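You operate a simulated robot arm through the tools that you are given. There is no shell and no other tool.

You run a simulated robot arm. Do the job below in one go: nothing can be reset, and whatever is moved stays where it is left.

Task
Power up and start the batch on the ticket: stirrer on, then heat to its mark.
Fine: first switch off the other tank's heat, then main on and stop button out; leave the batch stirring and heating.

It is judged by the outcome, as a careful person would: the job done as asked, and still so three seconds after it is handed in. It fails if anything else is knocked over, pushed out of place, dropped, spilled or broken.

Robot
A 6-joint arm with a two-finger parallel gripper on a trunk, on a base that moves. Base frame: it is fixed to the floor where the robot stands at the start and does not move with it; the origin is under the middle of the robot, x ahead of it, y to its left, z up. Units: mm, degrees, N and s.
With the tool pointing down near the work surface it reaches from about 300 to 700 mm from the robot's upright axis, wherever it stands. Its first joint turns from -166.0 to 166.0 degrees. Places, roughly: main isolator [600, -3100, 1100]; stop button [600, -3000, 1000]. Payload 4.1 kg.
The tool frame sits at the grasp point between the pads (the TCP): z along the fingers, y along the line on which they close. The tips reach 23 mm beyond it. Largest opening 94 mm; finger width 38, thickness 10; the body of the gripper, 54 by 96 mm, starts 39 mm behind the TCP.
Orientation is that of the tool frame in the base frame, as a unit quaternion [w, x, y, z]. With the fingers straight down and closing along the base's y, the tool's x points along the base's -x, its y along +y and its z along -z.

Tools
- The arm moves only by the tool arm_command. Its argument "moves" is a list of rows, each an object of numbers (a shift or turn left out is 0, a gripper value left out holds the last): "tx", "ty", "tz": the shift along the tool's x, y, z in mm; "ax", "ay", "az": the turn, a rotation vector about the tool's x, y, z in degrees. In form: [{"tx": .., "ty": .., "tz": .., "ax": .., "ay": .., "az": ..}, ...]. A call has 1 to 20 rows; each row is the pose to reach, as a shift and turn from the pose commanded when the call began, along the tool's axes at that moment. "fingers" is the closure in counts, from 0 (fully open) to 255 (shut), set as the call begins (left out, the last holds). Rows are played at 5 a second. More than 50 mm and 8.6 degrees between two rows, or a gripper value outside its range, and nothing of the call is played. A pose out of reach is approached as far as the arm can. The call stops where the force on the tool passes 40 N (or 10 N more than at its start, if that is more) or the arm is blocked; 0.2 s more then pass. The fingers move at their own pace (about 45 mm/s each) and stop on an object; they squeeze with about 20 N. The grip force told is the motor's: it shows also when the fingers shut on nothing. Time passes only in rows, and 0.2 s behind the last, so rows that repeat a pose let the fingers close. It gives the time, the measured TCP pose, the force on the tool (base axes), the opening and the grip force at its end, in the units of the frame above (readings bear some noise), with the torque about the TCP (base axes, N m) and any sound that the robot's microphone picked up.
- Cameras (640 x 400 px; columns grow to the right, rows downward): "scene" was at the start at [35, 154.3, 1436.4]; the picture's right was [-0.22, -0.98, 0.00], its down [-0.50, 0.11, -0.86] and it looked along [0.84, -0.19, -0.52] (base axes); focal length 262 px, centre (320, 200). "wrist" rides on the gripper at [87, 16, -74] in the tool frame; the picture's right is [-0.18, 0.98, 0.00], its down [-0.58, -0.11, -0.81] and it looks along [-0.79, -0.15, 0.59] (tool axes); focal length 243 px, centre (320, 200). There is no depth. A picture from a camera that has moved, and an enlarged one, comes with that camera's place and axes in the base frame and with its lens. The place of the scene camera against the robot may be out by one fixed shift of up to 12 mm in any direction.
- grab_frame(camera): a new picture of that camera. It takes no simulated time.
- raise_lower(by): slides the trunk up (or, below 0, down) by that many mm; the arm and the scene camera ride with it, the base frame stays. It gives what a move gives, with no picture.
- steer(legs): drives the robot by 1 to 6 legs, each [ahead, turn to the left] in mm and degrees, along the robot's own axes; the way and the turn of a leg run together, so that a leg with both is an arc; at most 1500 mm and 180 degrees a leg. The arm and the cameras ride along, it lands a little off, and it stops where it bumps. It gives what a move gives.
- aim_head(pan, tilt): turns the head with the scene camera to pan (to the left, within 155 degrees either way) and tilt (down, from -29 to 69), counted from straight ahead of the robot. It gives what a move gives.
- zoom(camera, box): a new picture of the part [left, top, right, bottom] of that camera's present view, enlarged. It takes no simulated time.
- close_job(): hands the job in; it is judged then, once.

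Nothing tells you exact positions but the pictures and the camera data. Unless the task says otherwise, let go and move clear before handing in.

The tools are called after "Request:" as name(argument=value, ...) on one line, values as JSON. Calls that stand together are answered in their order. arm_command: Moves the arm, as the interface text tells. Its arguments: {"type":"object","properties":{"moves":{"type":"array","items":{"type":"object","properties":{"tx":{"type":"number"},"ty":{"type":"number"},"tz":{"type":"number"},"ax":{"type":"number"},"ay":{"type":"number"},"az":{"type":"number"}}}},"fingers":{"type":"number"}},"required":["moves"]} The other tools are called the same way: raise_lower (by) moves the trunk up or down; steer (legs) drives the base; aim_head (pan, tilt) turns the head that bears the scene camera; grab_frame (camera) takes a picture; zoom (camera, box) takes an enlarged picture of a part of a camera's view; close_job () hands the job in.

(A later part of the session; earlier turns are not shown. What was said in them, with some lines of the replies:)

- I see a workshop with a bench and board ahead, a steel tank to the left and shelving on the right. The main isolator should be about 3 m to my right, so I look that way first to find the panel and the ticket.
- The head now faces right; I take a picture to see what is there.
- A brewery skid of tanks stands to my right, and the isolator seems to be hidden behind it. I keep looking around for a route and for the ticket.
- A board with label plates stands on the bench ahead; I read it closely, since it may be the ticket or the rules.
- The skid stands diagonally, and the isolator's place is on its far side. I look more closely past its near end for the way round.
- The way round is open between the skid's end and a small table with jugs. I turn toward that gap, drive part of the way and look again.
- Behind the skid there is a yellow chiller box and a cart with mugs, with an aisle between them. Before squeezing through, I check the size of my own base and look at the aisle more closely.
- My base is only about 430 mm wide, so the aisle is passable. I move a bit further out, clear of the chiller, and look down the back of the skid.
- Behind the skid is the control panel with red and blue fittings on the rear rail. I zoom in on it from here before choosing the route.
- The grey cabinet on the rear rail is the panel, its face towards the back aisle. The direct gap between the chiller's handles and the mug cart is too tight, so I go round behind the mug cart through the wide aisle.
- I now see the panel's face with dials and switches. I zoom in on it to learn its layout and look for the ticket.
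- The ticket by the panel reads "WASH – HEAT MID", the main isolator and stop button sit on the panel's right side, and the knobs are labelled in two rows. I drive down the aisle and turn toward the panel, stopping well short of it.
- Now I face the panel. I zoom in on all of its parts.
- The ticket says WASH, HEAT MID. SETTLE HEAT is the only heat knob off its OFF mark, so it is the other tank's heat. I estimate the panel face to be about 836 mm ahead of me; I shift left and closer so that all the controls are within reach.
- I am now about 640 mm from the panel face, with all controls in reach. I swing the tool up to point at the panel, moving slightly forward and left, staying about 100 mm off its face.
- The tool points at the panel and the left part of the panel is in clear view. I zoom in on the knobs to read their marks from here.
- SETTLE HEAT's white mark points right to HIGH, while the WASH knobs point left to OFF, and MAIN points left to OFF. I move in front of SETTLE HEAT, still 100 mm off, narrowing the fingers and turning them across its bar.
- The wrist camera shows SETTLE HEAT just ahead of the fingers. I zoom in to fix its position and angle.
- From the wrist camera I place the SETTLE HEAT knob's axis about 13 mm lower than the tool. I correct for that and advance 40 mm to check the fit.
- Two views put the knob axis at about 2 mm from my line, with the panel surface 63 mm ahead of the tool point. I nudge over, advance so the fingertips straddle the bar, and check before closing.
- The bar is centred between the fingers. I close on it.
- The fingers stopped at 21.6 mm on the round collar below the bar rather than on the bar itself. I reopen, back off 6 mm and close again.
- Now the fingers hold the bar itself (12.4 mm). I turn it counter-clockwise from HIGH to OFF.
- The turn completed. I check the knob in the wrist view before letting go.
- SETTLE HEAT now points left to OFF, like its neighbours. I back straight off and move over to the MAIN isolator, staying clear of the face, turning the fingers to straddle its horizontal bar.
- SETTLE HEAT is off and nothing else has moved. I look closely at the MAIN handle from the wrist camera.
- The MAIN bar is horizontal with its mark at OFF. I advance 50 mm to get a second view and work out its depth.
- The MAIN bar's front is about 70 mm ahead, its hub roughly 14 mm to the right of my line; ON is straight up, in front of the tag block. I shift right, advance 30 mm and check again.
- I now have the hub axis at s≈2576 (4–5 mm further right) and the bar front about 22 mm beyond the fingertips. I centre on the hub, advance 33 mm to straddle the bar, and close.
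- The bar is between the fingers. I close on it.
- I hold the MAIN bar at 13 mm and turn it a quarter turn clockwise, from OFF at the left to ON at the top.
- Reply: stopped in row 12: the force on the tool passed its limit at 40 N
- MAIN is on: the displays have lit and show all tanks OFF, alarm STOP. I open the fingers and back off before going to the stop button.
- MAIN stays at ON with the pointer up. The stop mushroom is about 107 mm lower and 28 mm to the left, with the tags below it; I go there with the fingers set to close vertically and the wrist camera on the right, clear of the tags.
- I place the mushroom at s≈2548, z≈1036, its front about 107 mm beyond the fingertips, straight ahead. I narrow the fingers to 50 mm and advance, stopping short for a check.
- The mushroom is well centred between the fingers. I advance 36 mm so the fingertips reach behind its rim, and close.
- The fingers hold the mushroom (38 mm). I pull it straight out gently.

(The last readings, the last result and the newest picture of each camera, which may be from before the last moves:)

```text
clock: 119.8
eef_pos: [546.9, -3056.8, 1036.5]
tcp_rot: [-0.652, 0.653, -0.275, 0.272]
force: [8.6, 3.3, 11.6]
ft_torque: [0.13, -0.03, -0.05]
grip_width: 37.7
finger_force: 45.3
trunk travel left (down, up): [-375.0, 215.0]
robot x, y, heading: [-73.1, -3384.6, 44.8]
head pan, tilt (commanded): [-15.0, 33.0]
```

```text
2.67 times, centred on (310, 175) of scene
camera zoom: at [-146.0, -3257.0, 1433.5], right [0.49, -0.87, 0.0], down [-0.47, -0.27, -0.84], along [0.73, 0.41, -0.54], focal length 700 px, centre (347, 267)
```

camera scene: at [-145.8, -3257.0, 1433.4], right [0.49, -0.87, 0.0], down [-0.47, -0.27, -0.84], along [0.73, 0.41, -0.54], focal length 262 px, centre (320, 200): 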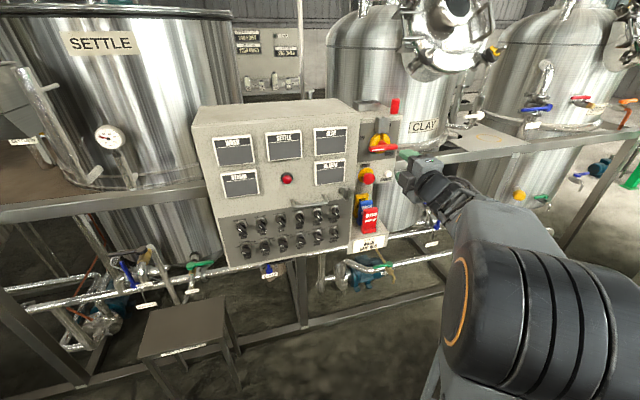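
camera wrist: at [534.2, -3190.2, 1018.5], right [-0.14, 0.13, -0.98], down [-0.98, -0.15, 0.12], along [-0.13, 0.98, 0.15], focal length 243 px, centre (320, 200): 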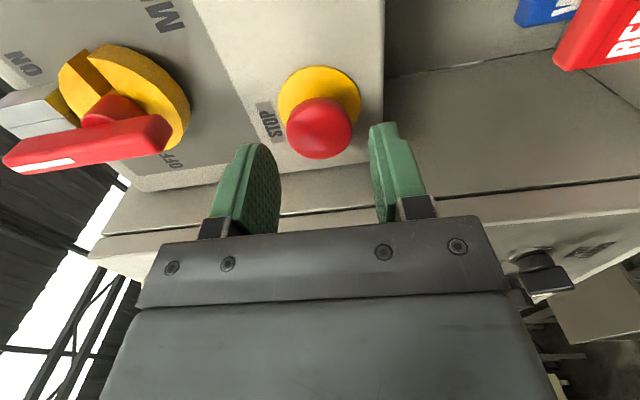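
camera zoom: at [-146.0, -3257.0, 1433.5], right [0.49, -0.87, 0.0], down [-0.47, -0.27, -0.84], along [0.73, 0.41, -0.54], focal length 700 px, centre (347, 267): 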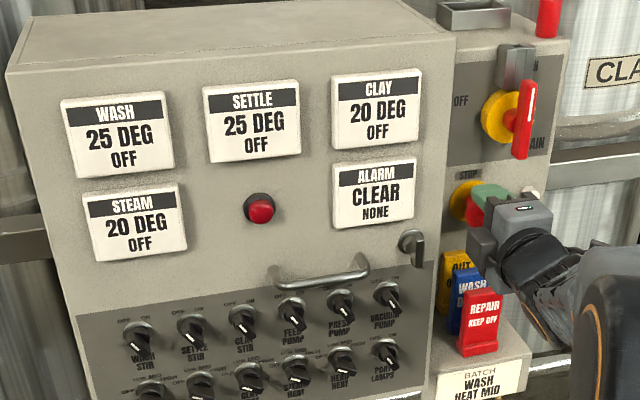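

The stop button has come out and the alarm reads CLEAR. I tug slightly further to be sure it is fully out, then let go and check that it stays.

Request:
arm_command(moves=[{"tz": -1.5}, {"tz": -3}, {"tz": -3}])

Request:
arm_command(moves=[{"tz": 0}, {"tz": 0}, {"tz": 0}], fingers=119)

Request:
zoom(camera="scene", box=[190, 100, 430, 250])

Request:
zoom(camera="wrist", box=[200, 50, 440, 200])

```text
clock: 120.6
eef_pos: [546.1, -3057.5, 1037.1]
tcp_rot: [-0.651, 0.653, -0.275, 0.272]
force: [23.4, 11.1, 16.0]
ft_torque: [0.18, 0.12, -0.4]
grip_width: 37.6
finger_force: 45.1
trunk travel left (down, up): [-375.0, 215.0]
robot x, y, heading: [-71.7, -3385.9, 44.4]
head pan, tilt (commanded): [-15.0, 33.0]
```

```text
clock: 121.4
eef_pos: [544.0, -3059.3, 1037.0]
tcp_rot: [-0.65, 0.654, -0.275, 0.272]
force: [0.0, -0.2, -0.5]
ft_torque: [0.01, -0.02, -0.01]
grip_width: 50.2
finger_force: 0.1
trunk travel left (down, up): [-375.0, 215.0]
robot x, y, heading: [-69.3, -3385.9, 44.4]
head pan, tilt (commanded): [-15.0, 33.0]
```

```text
2.67 times, centred on (310, 175) of scene
camera zoom: at [-146.3, -3257.0, 1433.4], right [0.49, -0.87, 0.0], down [-0.47, -0.27, -0.84], along [0.73, 0.41, -0.54], focal length 700 px, centre (347, 267)
```

zoom: 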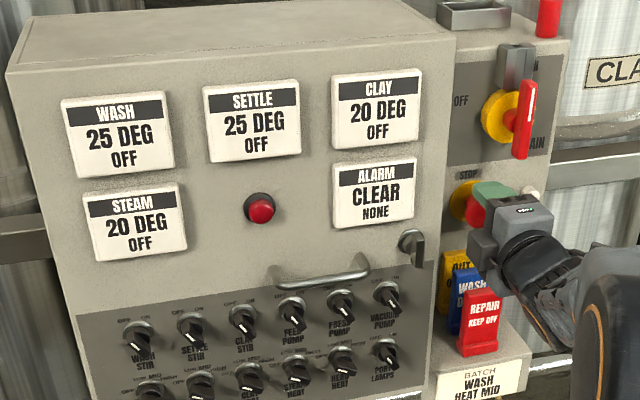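

```text
2.67 times, centred on (320, 125) of wrist
camera zoom: at [552.9, -3172.3, 1018.0], right [-0.14, 0.13, -0.98], down [-0.98, -0.15, 0.12], along [-0.13, 0.98, 0.15], focal length 647 px, centre (320, 400)
```

zoom: 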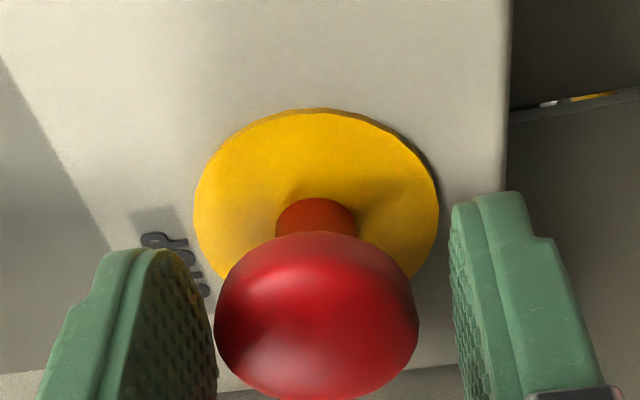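

The alarm stays CLEAR with the button out. I back off straight and traverse left to WASH STIR, turning the fingers to cross its bar.

Request:
arm_command(moves=[{"ty": -2, "tz": 0}, {"ty": -2, "tz": -15}, {"ty": -2, "tz": -35}, {"ty": -2, "tz": -60}, {"ty": -2, "tz": -90}, {"ty": -2, "tz": -125}, {"ty": -2, "tz": -125}])

Request:
arm_command(moves=[{"tx": -33, "ty": 5, "az": 4.6}, {"tx": -67, "ty": 11, "az": 9.2}, {"tx": -100, "ty": 17, "az": 13.8}, {"tx": -134, "ty": 23, "az": 18.4}, {"tx": -167, "ty": 29, "az": 23}, {"tx": -200, "ty": 35, "az": 27.6}, {"tx": -234, "ty": 40, "az": 32.2}, {"tx": -267, "ty": 46, "az": 36.8}, {"tx": -301, "ty": 52, "az": 41.4}, {"tx": -334, "ty": 58, "az": 46}, {"tx": -368, "ty": 63, "az": 50.6}, {"tx": -401, "ty": 68, "az": 55}, {"tx": -401, "ty": 68, "az": 55}], fingers=174)

Request:
grab_frame(camera="wrist")

Request:
zoom(camera="wrist", box=[200, 0, 440, 150])

Request:
grab_frame(camera="scene")

```text
clock: 123.0
eef_pos: [455.3, -3147.3, 1037.9]
tcp_rot: [-0.651, 0.653, -0.275, 0.272]
force: [-0.4, 0.2, 0.1]
ft_torque: [-0.02, 0.0, -0.02]
grip_width: 50.0
finger_force: 0.3
trunk travel left (down, up): [-375.0, 215.0]
robot x, y, heading: [-72.2, -3388.8, 44.5]
head pan, tilt (commanded): [-15.0, 33.0]
```

```text
clock: 125.8
eef_pos: [174.2, -2859.9, 972.0]
tcp_rot: [0.703, -0.452, 0.547, 0.06]
force: [-0.2, 1.2, -0.6]
ft_torque: [0.01, 0.01, -0.01]
grip_width: 29.8
finger_force: 0.0
trunk travel left (down, up): [-375.0, 215.0]
robot x, y, heading: [-70.9, -3388.3, 44.3]
head pan, tilt (commanded): [-15.0, 33.0]
```

```text
taken
camera wrist: at [147.2, -2937.2, 890.7], right [-0.64, 0.65, -0.41], down [-0.74, -0.39, 0.54], along [0.19, 0.65, 0.73], focal length 243 px, centre (320, 200)
```

wrist: 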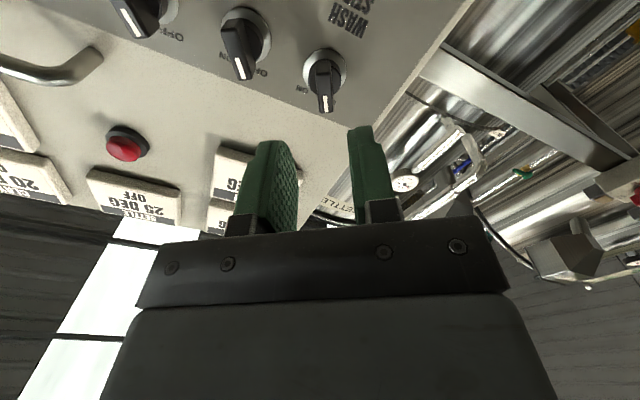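

```text
2.67 times, centred on (320, 75) of wrist
camera zoom: at [147.2, -2937.2, 890.7], right [-0.64, 0.65, -0.41], down [-0.74, -0.39, 0.54], along [0.19, 0.65, 0.73], focal length 647 px, centre (320, 533)
```

zoom: 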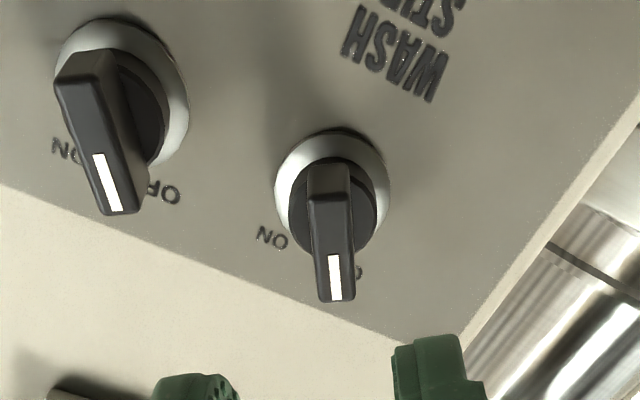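

```text
taken
camera scene: at [-146.5, -3256.6, 1433.3], right [0.49, -0.87, 0.0], down [-0.47, -0.27, -0.84], along [0.73, 0.41, -0.54], focal length 262 px, centre (320, 200)
```

scene: 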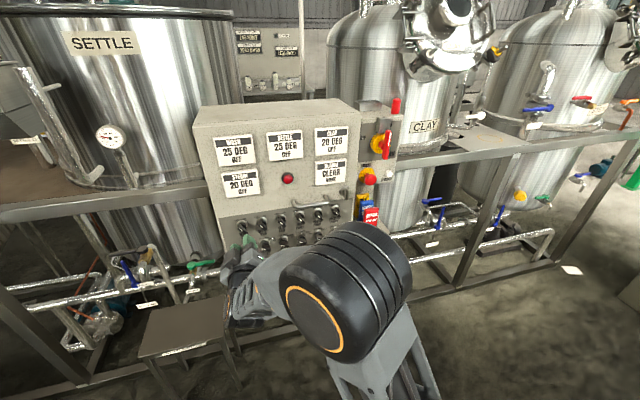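

WASH STIR's bar is about 7 mm below my line and points roughly 30° left of up, at OFF. I correct for that, add 5° of turn and advance 40 mm for a second look.

Request:
arm_command(moves=[{"tx": 5, "ty": 3, "tz": 10, "az": 5}, {"tx": 5, "ty": 3, "tz": 25, "az": 5}, {"tx": 5, "ty": 3, "tz": 40, "az": 5}, {"tx": 5, "ty": 3, "tz": 40, "az": 5}])

Request:
grab_frame(camera="wrist")

Request:
zoom(camera="wrist", box=[200, 50, 440, 200])

```text
clock: 126.8
eef_pos: [202.9, -2833.4, 965.6]
tcp_rot: [0.699, -0.428, 0.565, 0.091]
force: [-0.8, 0.1, -0.1]
ft_torque: [-0.02, 0.02, 0.01]
grip_width: 29.8
finger_force: 0.1
trunk travel left (down, up): [-375.0, 215.0]
robot x, y, heading: [-72.5, -3383.2, 44.6]
head pan, tilt (commanded): [-15.0, 33.0]
```

```text
taken
camera wrist: at [171.0, -2906.2, 881.8], right [-0.66, 0.67, -0.33], down [-0.71, -0.42, 0.56], along [0.24, 0.61, 0.76], focal length 243 px, centre (320, 200)
```

wrist: 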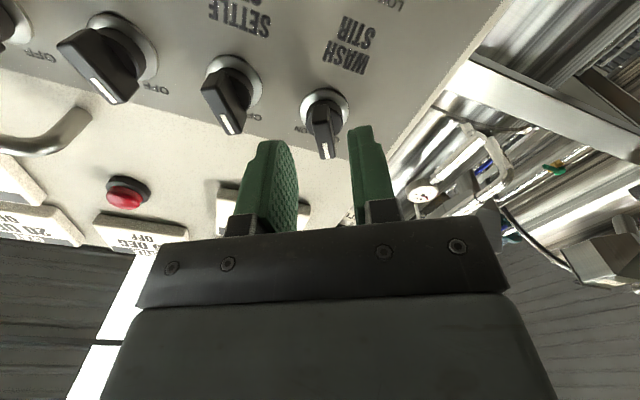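

```text
2.67 times, centred on (320, 125) of wrist
camera zoom: at [171.0, -2906.2, 881.8], right [-0.66, 0.67, -0.33], down [-0.71, -0.42, 0.56], along [0.24, 0.61, 0.76], focal length 647 px, centre (320, 400)
```

zoom: 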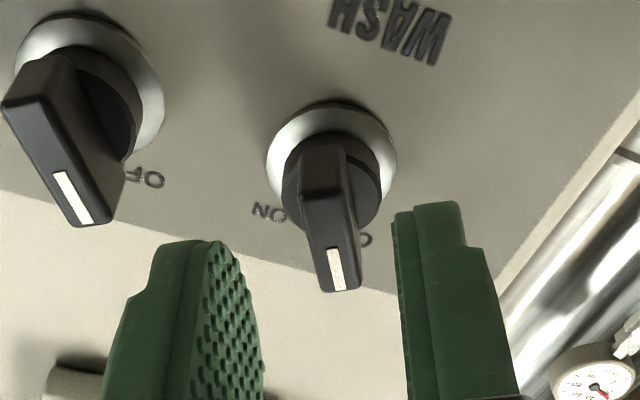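

WASH STIR is slightly off-centre; I correct by about 3 mm, advance to the same depth that gripped the other knob's bar, and check.

Request:
arm_command(moves=[{"tx": -3, "ty": 2.5, "tz": 0, "az": 2}, {"tx": -3, "ty": 2.5, "tz": 8, "az": 2}, {"tx": -3, "ty": 2.5, "tz": 16, "az": 2}, {"tx": -3, "ty": 2.5, "tz": 25, "az": 2}, {"tx": -3, "ty": 2.5, "tz": 25, "az": 2}])

Request:
zoom(camera="wrist", box=[200, 50, 440, 200])

```text
clock: 128.0
eef_pos: [217.6, -2813.3, 968.6]
tcp_rot: [0.698, -0.418, 0.573, 0.102]
force: [0.0, 0.0, -0.7]
ft_torque: [-0.01, -0.02, -0.02]
grip_width: 29.9
finger_force: 0.1
trunk travel left (down, up): [-375.0, 215.0]
robot x, y, heading: [-71.1, -3382.2, 44.3]
head pan, tilt (commanded): [-15.0, 33.0]
```

```text
2.67 times, centred on (320, 125) of wrist
camera zoom: at [183.9, -2883.1, 883.2], right [-0.67, 0.68, -0.3], down [-0.69, -0.44, 0.57], along [0.26, 0.59, 0.77], focal length 647 px, centre (320, 400)
```

zoom: 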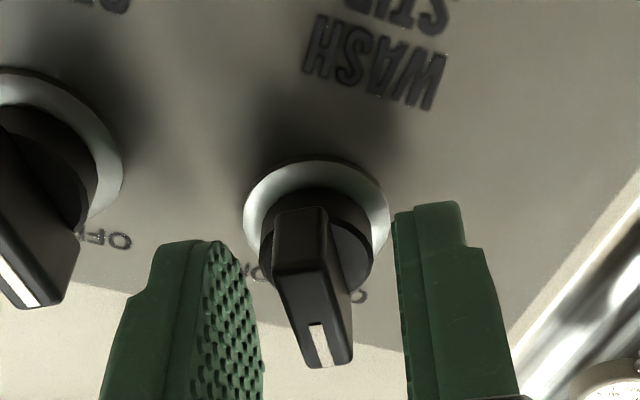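

The bar is neatly between the fingers. I close on it.

Request:
arm_command(moves=[{"tz": 0}, {"tz": 0}, {"tz": 0}, {"tz": 0}], fingers=255)

Request:
zoom(camera="wrist", box=[200, 50, 440, 200])

```text
clock: 129.0
eef_pos: [218.4, -2812.5, 968.3]
tcp_rot: [0.697, -0.419, 0.572, 0.102]
force: [2.1, -4.3, 2.9]
ft_torque: [-0.19, 0.2, 0.33]
grip_width: 9.8
finger_force: 45.2
trunk travel left (down, up): [-375.0, 215.0]
robot x, y, heading: [-75.0, -3386.2, 44.8]
head pan, tilt (commanded): [-15.0, 33.0]
```

```text
2.67 times, centred on (320, 125) of wrist
camera zoom: at [184.2, -2883.7, 883.4], right [-0.67, 0.68, -0.29], down [-0.7, -0.44, 0.57], along [0.26, 0.59, 0.77], focal length 647 px, centre (320, 400)
```

zoom: 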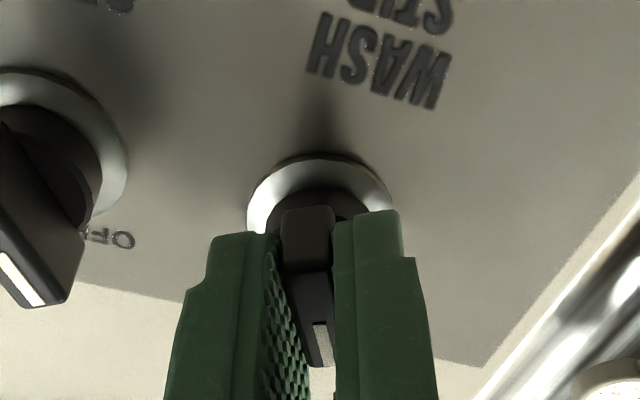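

Gripped squarely at 9.8 mm. I turn it 60° clockwise from OFF to ON.

Request:
arm_command(moves=[{"az": 7.5}, {"az": 15}, {"az": 22.5}, {"az": 30}, {"az": 37.5}, {"az": 45}, {"az": 52.5}, {"az": 60}, {"az": 60}])

Request:
zoom(camera="wrist", box=[200, 50, 440, 200])

Request:
zoom(camera="scene", box=[190, 100, 430, 250])

```text
clock: 131.0
eef_pos: [218.4, -2813.9, 968.7]
tcp_rot: [0.554, -0.075, 0.704, 0.438]
force: [5.8, -4.5, 11.6]
ft_torque: [-0.76, -1.09, 0.39]
grip_width: 9.9
finger_force: 44.9
trunk travel left (down, up): [-375.0, 215.0]
robot x, y, heading: [-66.9, -3383.5, 44.1]
head pan, tilt (commanded): [-15.0, 33.0]
```

```text
2.67 times, centred on (320, 125) of wrist
camera zoom: at [124.5, -2822.5, 902.7], right [-0.51, 0.52, 0.68], down [-0.29, -0.85, 0.44], along [0.81, 0.02, 0.59], focal length 647 px, centre (320, 400)
```

zoom: 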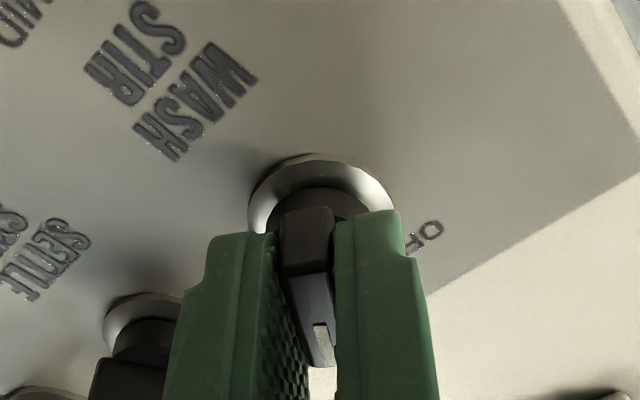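

```text
2.67 times, centred on (310, 175) of scene
camera zoom: at [-146.0, -3258.2, 1433.5], right [0.49, -0.87, 0.0], down [-0.47, -0.27, -0.84], along [0.73, 0.41, -0.54], focal length 700 px, centre (347, 267)
```

zoom: 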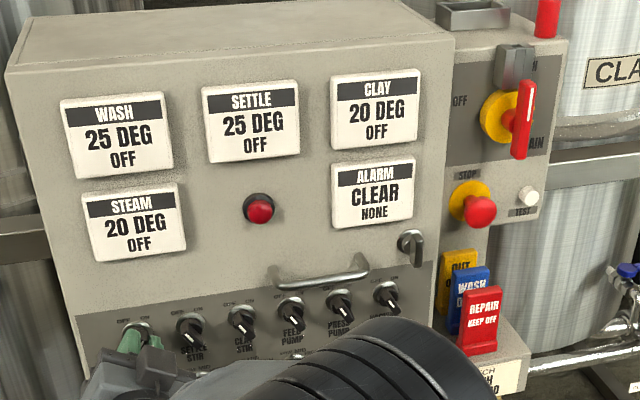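

The knob has followed to about 30° right, the ON side. I release it, back off and look for signs that the stirrer is running.

Request:
arm_command(moves=[{"tz": 0}, {"tz": 0}, {"tz": 0}], fingers=174)

Request:
arm_command(moves=[{"tz": -15}, {"tz": -35}, {"tz": -55}, {"tz": -75}, {"tz": -75}])

Request:
zoom(camera="wrist", box=[200, 0, 440, 150])

Request:
aim_head(pan=25, tilt=28)

Request:
grab_frame(camera="scene")

```text
clock: 131.8
eef_pos: [218.6, -2813.5, 967.5]
tcp_rot: [0.553, -0.076, 0.705, 0.438]
force: [-0.3, 0.4, 0.4]
ft_torque: [0.0, 0.0, 0.03]
grip_width: 29.9
finger_force: 0.0
trunk travel left (down, up): [-375.0, 215.0]
robot x, y, heading: [-71.8, -3386.3, 44.4]
head pan, tilt (commanded): [-15.0, 33.0]
```

```text
clock: 133.0
eef_pos: [163.9, -2865.8, 966.3]
tcp_rot: [0.553, -0.076, 0.705, 0.437]
force: [0.3, -0.1, 0.6]
ft_torque: [-0.04, 0.0, 0.05]
grip_width: 30.1
finger_force: 0.0
trunk travel left (down, up): [-375.0, 215.0]
robot x, y, heading: [-71.0, -3384.8, 44.1]
head pan, tilt (commanded): [-15.0, 33.0]
```

```text
2.67 times, centred on (320, 75) of wrist
camera zoom: at [69.9, -2874.6, 900.9], right [-0.51, 0.53, 0.68], down [-0.29, -0.85, 0.44], along [0.81, 0.03, 0.59], focal length 647 px, centre (320, 533)
```

zoom: 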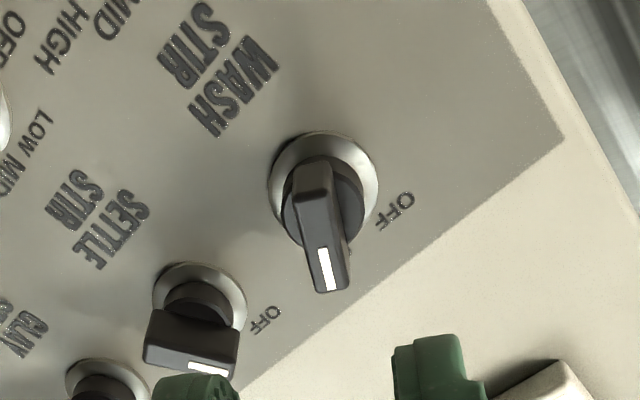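

```text
clock: 134.1
eef_pos: [164.4, -2864.6, 967.1]
tcp_rot: [0.553, -0.077, 0.705, 0.438]
force: [-0.2, -0.1, -0.6]
ft_torque: [0.01, 0.03, 0.0]
grip_width: 29.7
finger_force: 0.1
trunk travel left (down, up): [-375.0, 215.0]
robot x, y, heading: [-69.1, -3379.9, 44.7]
head pan, tilt (commanded): [25.0, 28.0]
```

```text
taken
camera scene: at [-191.8, -3215.3, 1441.2], right [0.94, -0.35, 0.0], down [-0.17, -0.44, -0.88], along [0.31, 0.83, -0.47], focal length 262 px, centre (320, 200)
```

scene: 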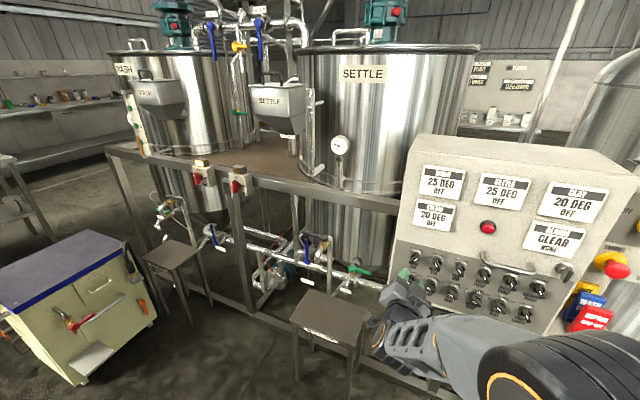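

WASH STIR's pointer is at ON. I zoom in on the local isolators and their lamps on the rail.

Request:
zoom(camera="scene", box=[175, 145, 275, 208])

Request:
zoom(camera="scene", box=[380, 150, 640, 330])

Request:
zoom(camera="scene", box=[110, 0, 270, 100])

```text
6.35 times, centred on (225, 176) of scene
camera zoom: at [-191.8, -3215.3, 1441.2], right [0.94, -0.35, 0.0], down [-0.17, -0.44, -0.88], along [0.31, 0.83, -0.47], focal length 1666 px, centre (923, 349)
```

zoom: 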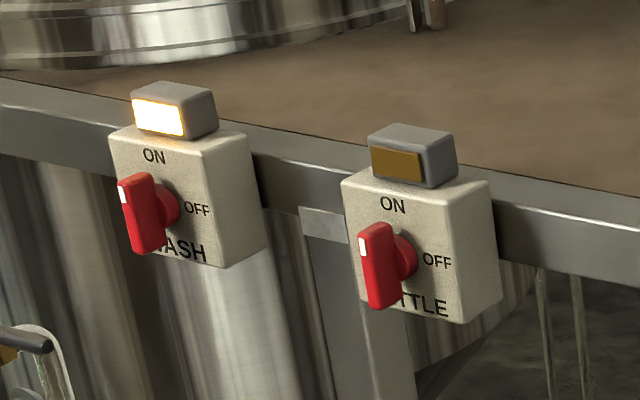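

```text
2.22 times, centred on (510, 240) of scene
camera zoom: at [-191.8, -3215.3, 1441.2], right [0.94, -0.35, 0.0], down [-0.17, -0.44, -0.88], along [0.31, 0.83, -0.47], focal length 583 px, centre (-102, 111)
```

zoom: 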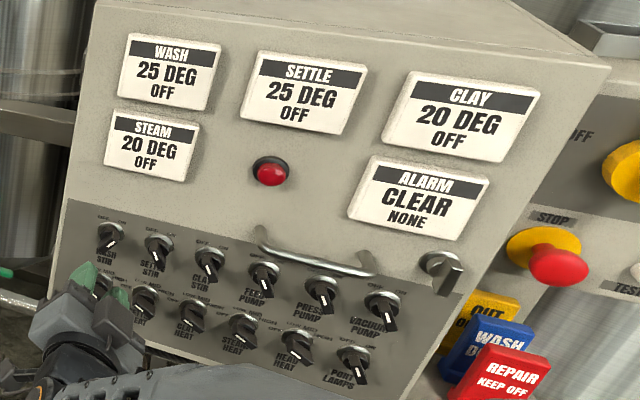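

```text
4.00 times, centred on (190, 50) of scene
camera zoom: at [-191.8, -3215.3, 1441.2], right [0.94, -0.35, 0.0], down [-0.17, -0.44, -0.88], along [0.31, 0.83, -0.47], focal length 1050 px, centre (840, 800)
```

zoom: 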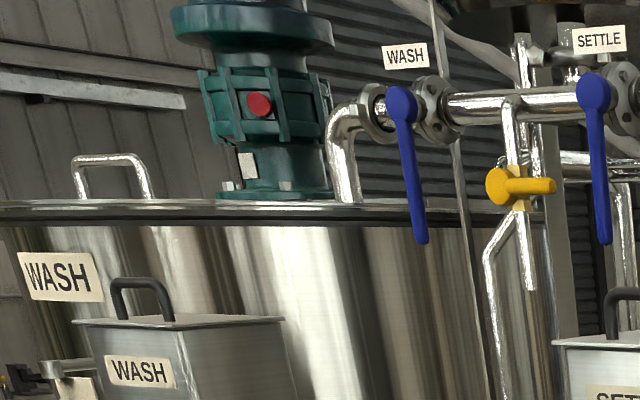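

The WASH lamp on the rail is lit, so the stirrer is running. Next I move down to WASH HEAT and turn the fingers across its bar at OFF.

Request:
arm_command(moves=[{"tx": 6, "ty": -4, "az": -8}, {"tx": 12, "ty": -8, "az": -16}, {"tx": 18, "ty": -12, "az": -24}, {"tx": 24, "ty": -16, "az": -32}, {"tx": 30, "ty": -20, "az": -40}, {"tx": 36, "ty": -24, "az": -48}, {"tx": 42, "ty": -28, "az": -56}, {"tx": 48, "ty": -32, "az": -64}, {"tx": 54, "ty": -36, "az": -72}, {"tx": 60, "ty": -40, "az": -80}, {"tx": 64, "ty": -43, "az": -88}, {"tx": 68, "ty": -46, "az": -95}, {"tx": 68, "ty": -46, "az": -95}])

Request:
grab_frame(camera="wrist")

Request:
zoom(camera="wrist", box=[200, 0, 440, 150])

```text
clock: 136.9
eef_pos: [165.2, -2865.8, 885.0]
tcp_rot: [0.697, -0.571, 0.42, -0.113]
force: [-0.3, -0.1, 1.0]
ft_torque: [-0.02, -0.05, 0.01]
grip_width: 30.0
finger_force: 0.1
trunk travel left (down, up): [-375.0, 215.0]
robot x, y, heading: [-70.1, -3384.1, 44.5]
head pan, tilt (commanded): [25.0, 28.0]
```

```text
taken
camera wrist: at [163.2, -2968.4, 830.4], right [-0.43, 0.43, -0.79], down [-0.9, -0.23, 0.37], along [-0.02, 0.87, 0.49], focal length 243 px, centre (320, 200)
```

wrist: 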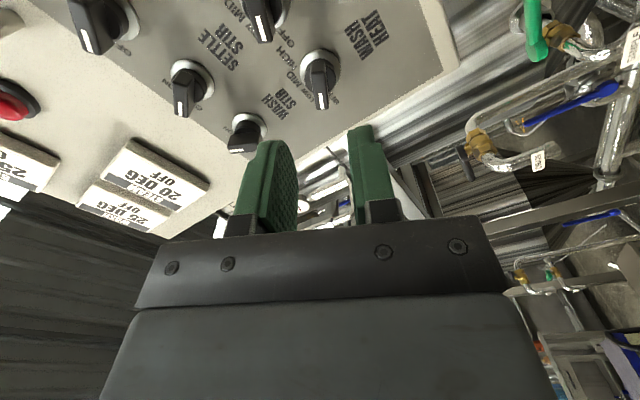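

```text
2.67 times, centred on (320, 75) of wrist
camera zoom: at [163.2, -2968.4, 830.4], right [-0.43, 0.43, -0.79], down [-0.9, -0.23, 0.37], along [-0.02, 0.87, 0.49], focal length 647 px, centre (320, 533)
```

zoom: 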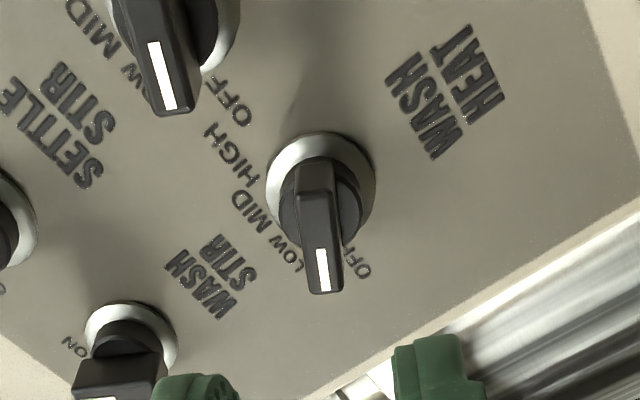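

WASH HEAT is well centred and its bar needs about 4.5° more turn. I apply that and advance part way for a check.

Request:
arm_command(moves=[{"tz": 10, "az": 4.5}, {"tz": 25, "az": 4.5}, {"tz": 40, "az": 4.5}, {"tz": 49, "az": 4.5}, {"tz": 49, "az": 4.5}])

Request:
zoom(camera="wrist", box=[200, 50, 440, 200])

```text
clock: 138.1
eef_pos: [198.8, -2833.5, 885.7]
tcp_rot: [0.7, -0.555, 0.442, -0.085]
force: [0.1, -0.1, -0.4]
ft_torque: [-0.01, -0.03, 0.0]
grip_width: 29.7
finger_force: 0.1
trunk travel left (down, up): [-375.0, 215.0]
robot x, y, heading: [-74.3, -3384.4, 44.6]
head pan, tilt (commanded): [25.0, 28.0]
```

```text
2.67 times, centred on (320, 125) of wrist
camera zoom: at [192.8, -2931.2, 824.7], right [-0.47, 0.48, -0.74], down [-0.88, -0.25, 0.4], along [0.01, 0.84, 0.54], focal length 647 px, centre (320, 400)
```

zoom: 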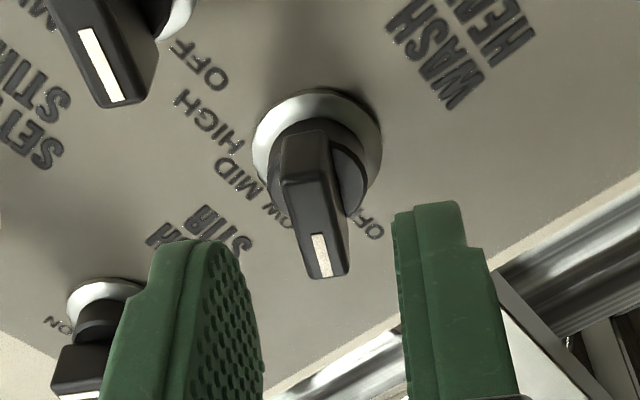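

Nearly centred. I make a 1–2 mm and 2° correction, advance to gripping depth and close on WASH HEAT.

Request:
arm_command(moves=[{"tx": -1.5, "ty": -0.5, "tz": 6, "az": 2}, {"tx": -1.5, "ty": -0.5, "tz": 14, "az": 2}, {"tx": -1.5, "ty": -0.5, "tz": 21, "az": 2}, {"tx": -1.5, "ty": -0.5, "tz": 26.5, "az": 2}, {"tx": -1.5, "ty": -0.5, "tz": 26.5, "az": 2}])

Request:
arm_command(moves=[{"tz": 0}, {"tz": 0}, {"tz": 0}, {"tz": 0}], fingers=255)

Request:
zoom(camera="wrist", box=[200, 50, 440, 200])

```text
clock: 139.3
eef_pos: [218.5, -2814.2, 887.3]
tcp_rot: [0.701, -0.546, 0.452, -0.072]
force: [0.5, 0.3, -0.4]
ft_torque: [0.01, 0.0, 0.03]
grip_width: 30.1
finger_force: 0.1
trunk travel left (down, up): [-375.0, 215.0]
robot x, y, heading: [-72.1, -3384.2, 44.3]
head pan, tilt (commanded): [25.0, 28.0]
```

```text
clock: 140.3
eef_pos: [216.9, -2814.9, 886.0]
tcp_rot: [0.701, -0.547, 0.452, -0.073]
force: [-0.9, 0.5, -3.5]
ft_torque: [-0.01, 0.0, 0.01]
grip_width: 9.9
finger_force: 45.1
trunk travel left (down, up): [-375.0, 215.0]
robot x, y, heading: [-69.3, -3385.0, 44.6]
head pan, tilt (commanded): [25.0, 28.0]
```

```text
2.67 times, centred on (320, 125) of wrist
camera zoom: at [209.9, -2910.3, 824.0], right [-0.49, 0.49, -0.72], down [-0.87, -0.26, 0.42], along [0.02, 0.83, 0.56], focal length 647 px, centre (320, 400)
```

zoom: 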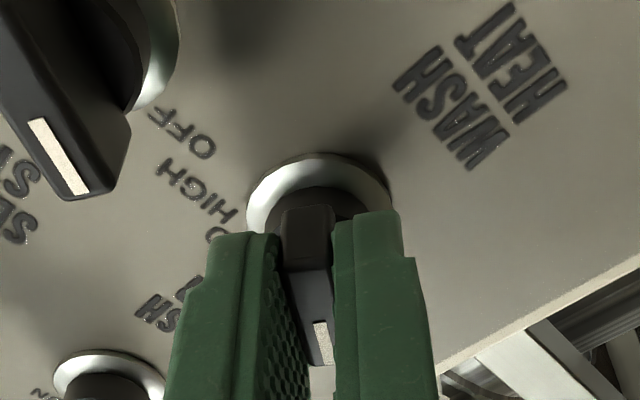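

Perfectly square grip (9.9 mm, no torque). I turn it clockwise about 75°, two of the three steps, to MID and check the display while still holding.

Request:
arm_command(moves=[{"az": 7.5}, {"az": 15}, {"az": 22.5}, {"az": 30}, {"az": 37.5}, {"az": 45}, {"az": 52.5}, {"az": 60}, {"az": 67.5}, {"az": 75.5}, {"az": 75.5}])

Request:
zoom(camera="wrist", box=[200, 50, 440, 200])

Request:
zoom(camera="scene", box=[380, 150, 640, 330])

```text
clock: 142.7
eef_pos: [218.0, -2813.1, 885.5]
tcp_rot: [0.598, -0.155, 0.692, 0.373]
force: [-7.4, -6.7, -2.6]
ft_torque: [-0.57, 0.59, 1.06]
grip_width: 9.8
finger_force: 44.8
trunk travel left (down, up): [-375.0, 215.0]
robot x, y, heading: [-69.7, -3385.5, 44.7]
head pan, tilt (commanded): [25.0, 28.0]
```

```text
2.67 times, centred on (320, 125) of wrist
camera zoom: at [135.4, -2834.4, 809.2], right [-0.61, 0.62, 0.5], down [-0.37, -0.77, 0.52], along [0.71, 0.13, 0.7], focal length 647 px, centre (320, 400)
```

zoom: 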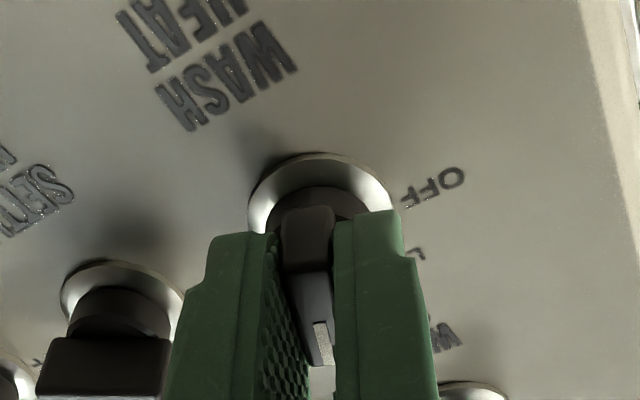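

```text
2.22 times, centred on (510, 240) of scene
camera zoom: at [-192.5, -3215.8, 1441.2], right [0.94, -0.35, 0.0], down [-0.16, -0.44, -0.88], along [0.31, 0.83, -0.47], focal length 583 px, centre (-102, 111)
```

zoom: 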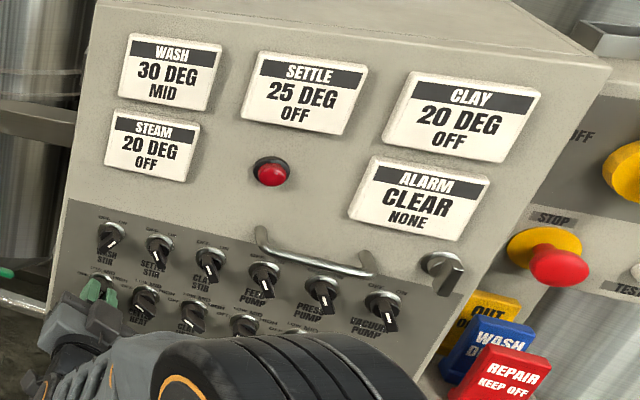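

WASH now shows 30 DEG and MID, with no torque on the knob. I release it, back off and check that everything holds.

Request:
arm_command(moves=[{"tz": 0}, {"tz": 0}, {"tz": 0}], fingers=174)

Request:
arm_command(moves=[{"tz": -15}, {"tz": -35}, {"tz": -60}, {"tz": -90}, {"tz": -120}, {"tz": -120}])

Request:
zoom(camera="wrist", box=[160, 0, 480, 200])

Request:
zoom(camera="scene", box=[380, 150, 640, 330])

Request:
zoom(camera="scene", box=[175, 145, 275, 208])

```text
clock: 143.5
eef_pos: [218.3, -2812.5, 886.9]
tcp_rot: [0.599, -0.155, 0.692, 0.372]
force: [-0.1, 0.2, 0.4]
ft_torque: [0.01, 0.01, 0.06]
grip_width: 29.8
finger_force: 0.1
trunk travel left (down, up): [-375.0, 215.0]
robot x, y, heading: [-70.7, -3385.4, 44.6]
head pan, tilt (commanded): [25.0, 28.0]
```

```text
clock: 144.9
eef_pos: [130.8, -2895.9, 886.5]
tcp_rot: [0.599, -0.156, 0.692, 0.372]
force: [-0.4, -1.4, 0.9]
ft_torque: [0.02, 0.02, 0.0]
grip_width: 30.0
finger_force: 0.1
trunk travel left (down, up): [-375.0, 215.0]
robot x, y, heading: [-71.9, -3386.7, 44.6]
head pan, tilt (commanded): [25.0, 28.0]
```

```text
2.00 times, centred on (320, 100) of wrist
camera zoom: at [48.2, -2917.8, 809.9], right [-0.61, 0.62, 0.5], down [-0.37, -0.77, 0.52], along [0.71, 0.13, 0.7], focal length 485 px, centre (320, 400)
```

zoom: 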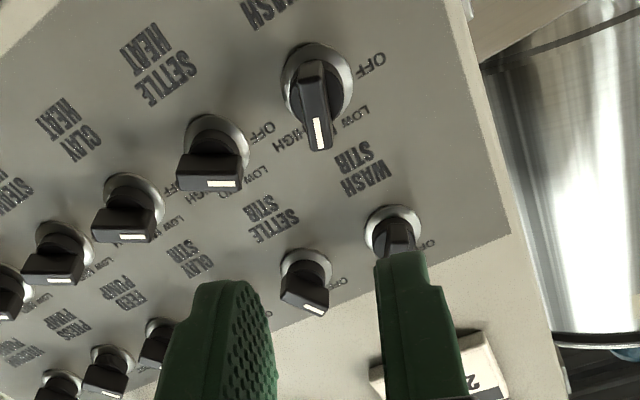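

```text
2.22 times, centred on (510, 240) of scene
camera zoom: at [-192.0, -3215.4, 1441.2], right [0.94, -0.35, 0.0], down [-0.16, -0.44, -0.88], along [0.31, 0.83, -0.47], focal length 583 px, centre (-102, 111)
```

zoom: 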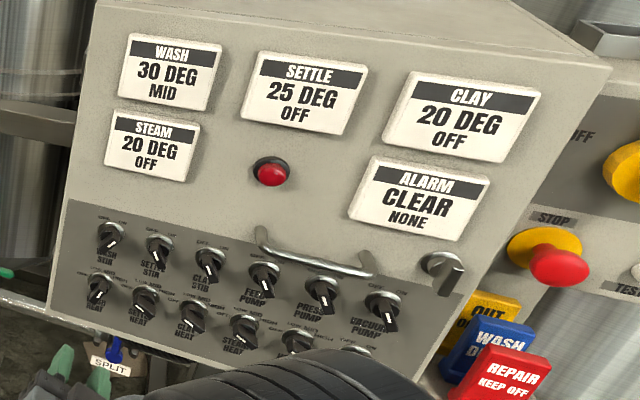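

```text
6.35 times, centred on (225, 176) of scene
camera zoom: at [-192.0, -3215.4, 1441.2], right [0.94, -0.35, 0.0], down [-0.16, -0.44, -0.88], along [0.31, 0.83, -0.47], focal length 1666 px, centre (923, 349)
```

zoom: 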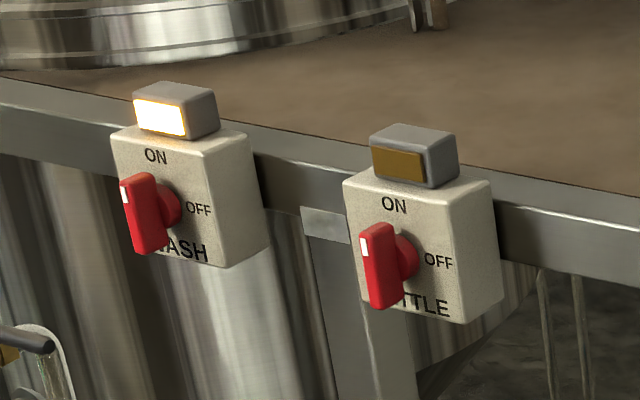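

WASH is stirring (lamp lit) and heating at MID, SETTLE is off and the alarm is clear. I take one last look at MAIN, the stop button and the surroundings after a short wait.

Request:
arm_command(moves=[{"tz": -10}, {"tz": -25}, {"tz": -25}, {"tz": -25}, {"tz": -25}, {"tz": -25}, {"tz": -25}, {"tz": -25}, {"tz": -25}, {"tz": -25}])

Request:
aim_head(pan=-10, tilt=30)

Request:
grab_frame(camera="scene")

Request:
zoom(camera="scene", box=[160, 90, 420, 270])

```text
clock: 147.1
eef_pos: [115.7, -2916.3, 886.8]
tcp_rot: [0.598, -0.155, 0.692, 0.373]
force: [-0.5, 0.5, -0.4]
ft_torque: [0.01, -0.02, 0.03]
grip_width: 30.1
finger_force: 0.0
trunk travel left (down, up): [-375.0, 215.0]
robot x, y, heading: [-69.1, -3385.1, 44.4]
head pan, tilt (commanded): [25.0, 28.0]
```

```text
clock: 148.1
eef_pos: [115.4, -2914.1, 887.7]
tcp_rot: [0.599, -0.156, 0.692, 0.372]
force: [0.5, 0.4, -0.2]
ft_torque: [0.0, -0.01, 0.0]
grip_width: 30.1
finger_force: 0.0
trunk travel left (down, up): [-375.0, 215.0]
robot x, y, heading: [-76.2, -3387.0, 44.6]
head pan, tilt (commanded): [-10.0, 30.0]
```

```text
taken
camera scene: at [-149.3, -3249.5, 1438.1], right [0.57, -0.82, 0.0], down [-0.41, -0.28, -0.87], along [0.71, 0.49, -0.5], focal length 262 px, centre (320, 200)
```

scene: 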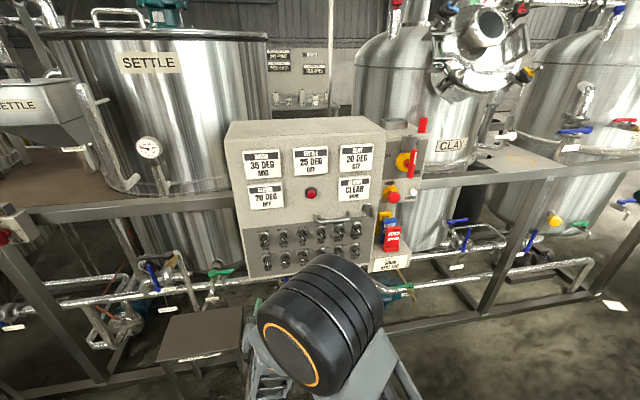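

```text
2.22 times, centred on (290, 180) of scene
camera zoom: at [-149.3, -3249.5, 1438.1], right [0.57, -0.82, 0.0], down [-0.41, -0.28, -0.87], along [0.71, 0.49, -0.5], focal length 583 px, centre (387, 244)
```

zoom: 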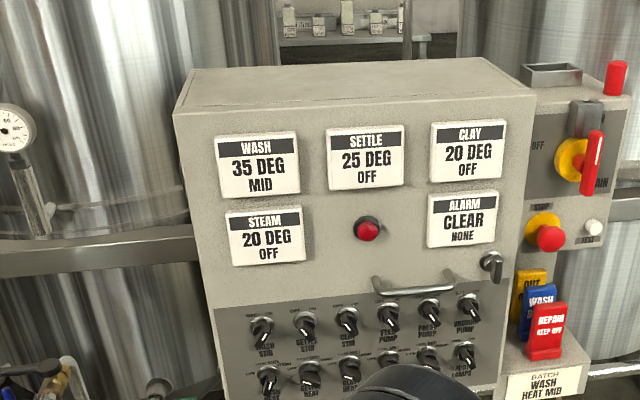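

WASH has risen to 35 DEG at MID with its stirrer running. SETTLE heat is off, MAIN is on, the stop button is out, the alarm is clear and the arm is clear of the panel. I hand the job in.

Request:
close_job()

```text
The job is handed in.
```

The WASH batch on the ticket ("WASH, HEAT MID") is running. The last reading before I handed in was 35 DEG and rising, at MID, and the stirrer's lamp on the rail was lit when I last zoomed in on it.

- **Other tank:** SETTLE HEAT was at HIGH. I turned it off first, and its display reads OFF.
- **Power:** MAIN is on, the stop button is pulled out, and the alarm display shows CLEAR.
- **Batch:** I switched WASH STIR on first, then turned WASH HEAT to MID.

I saw nothing else knocked or moved, and the arm is clear of the panel.
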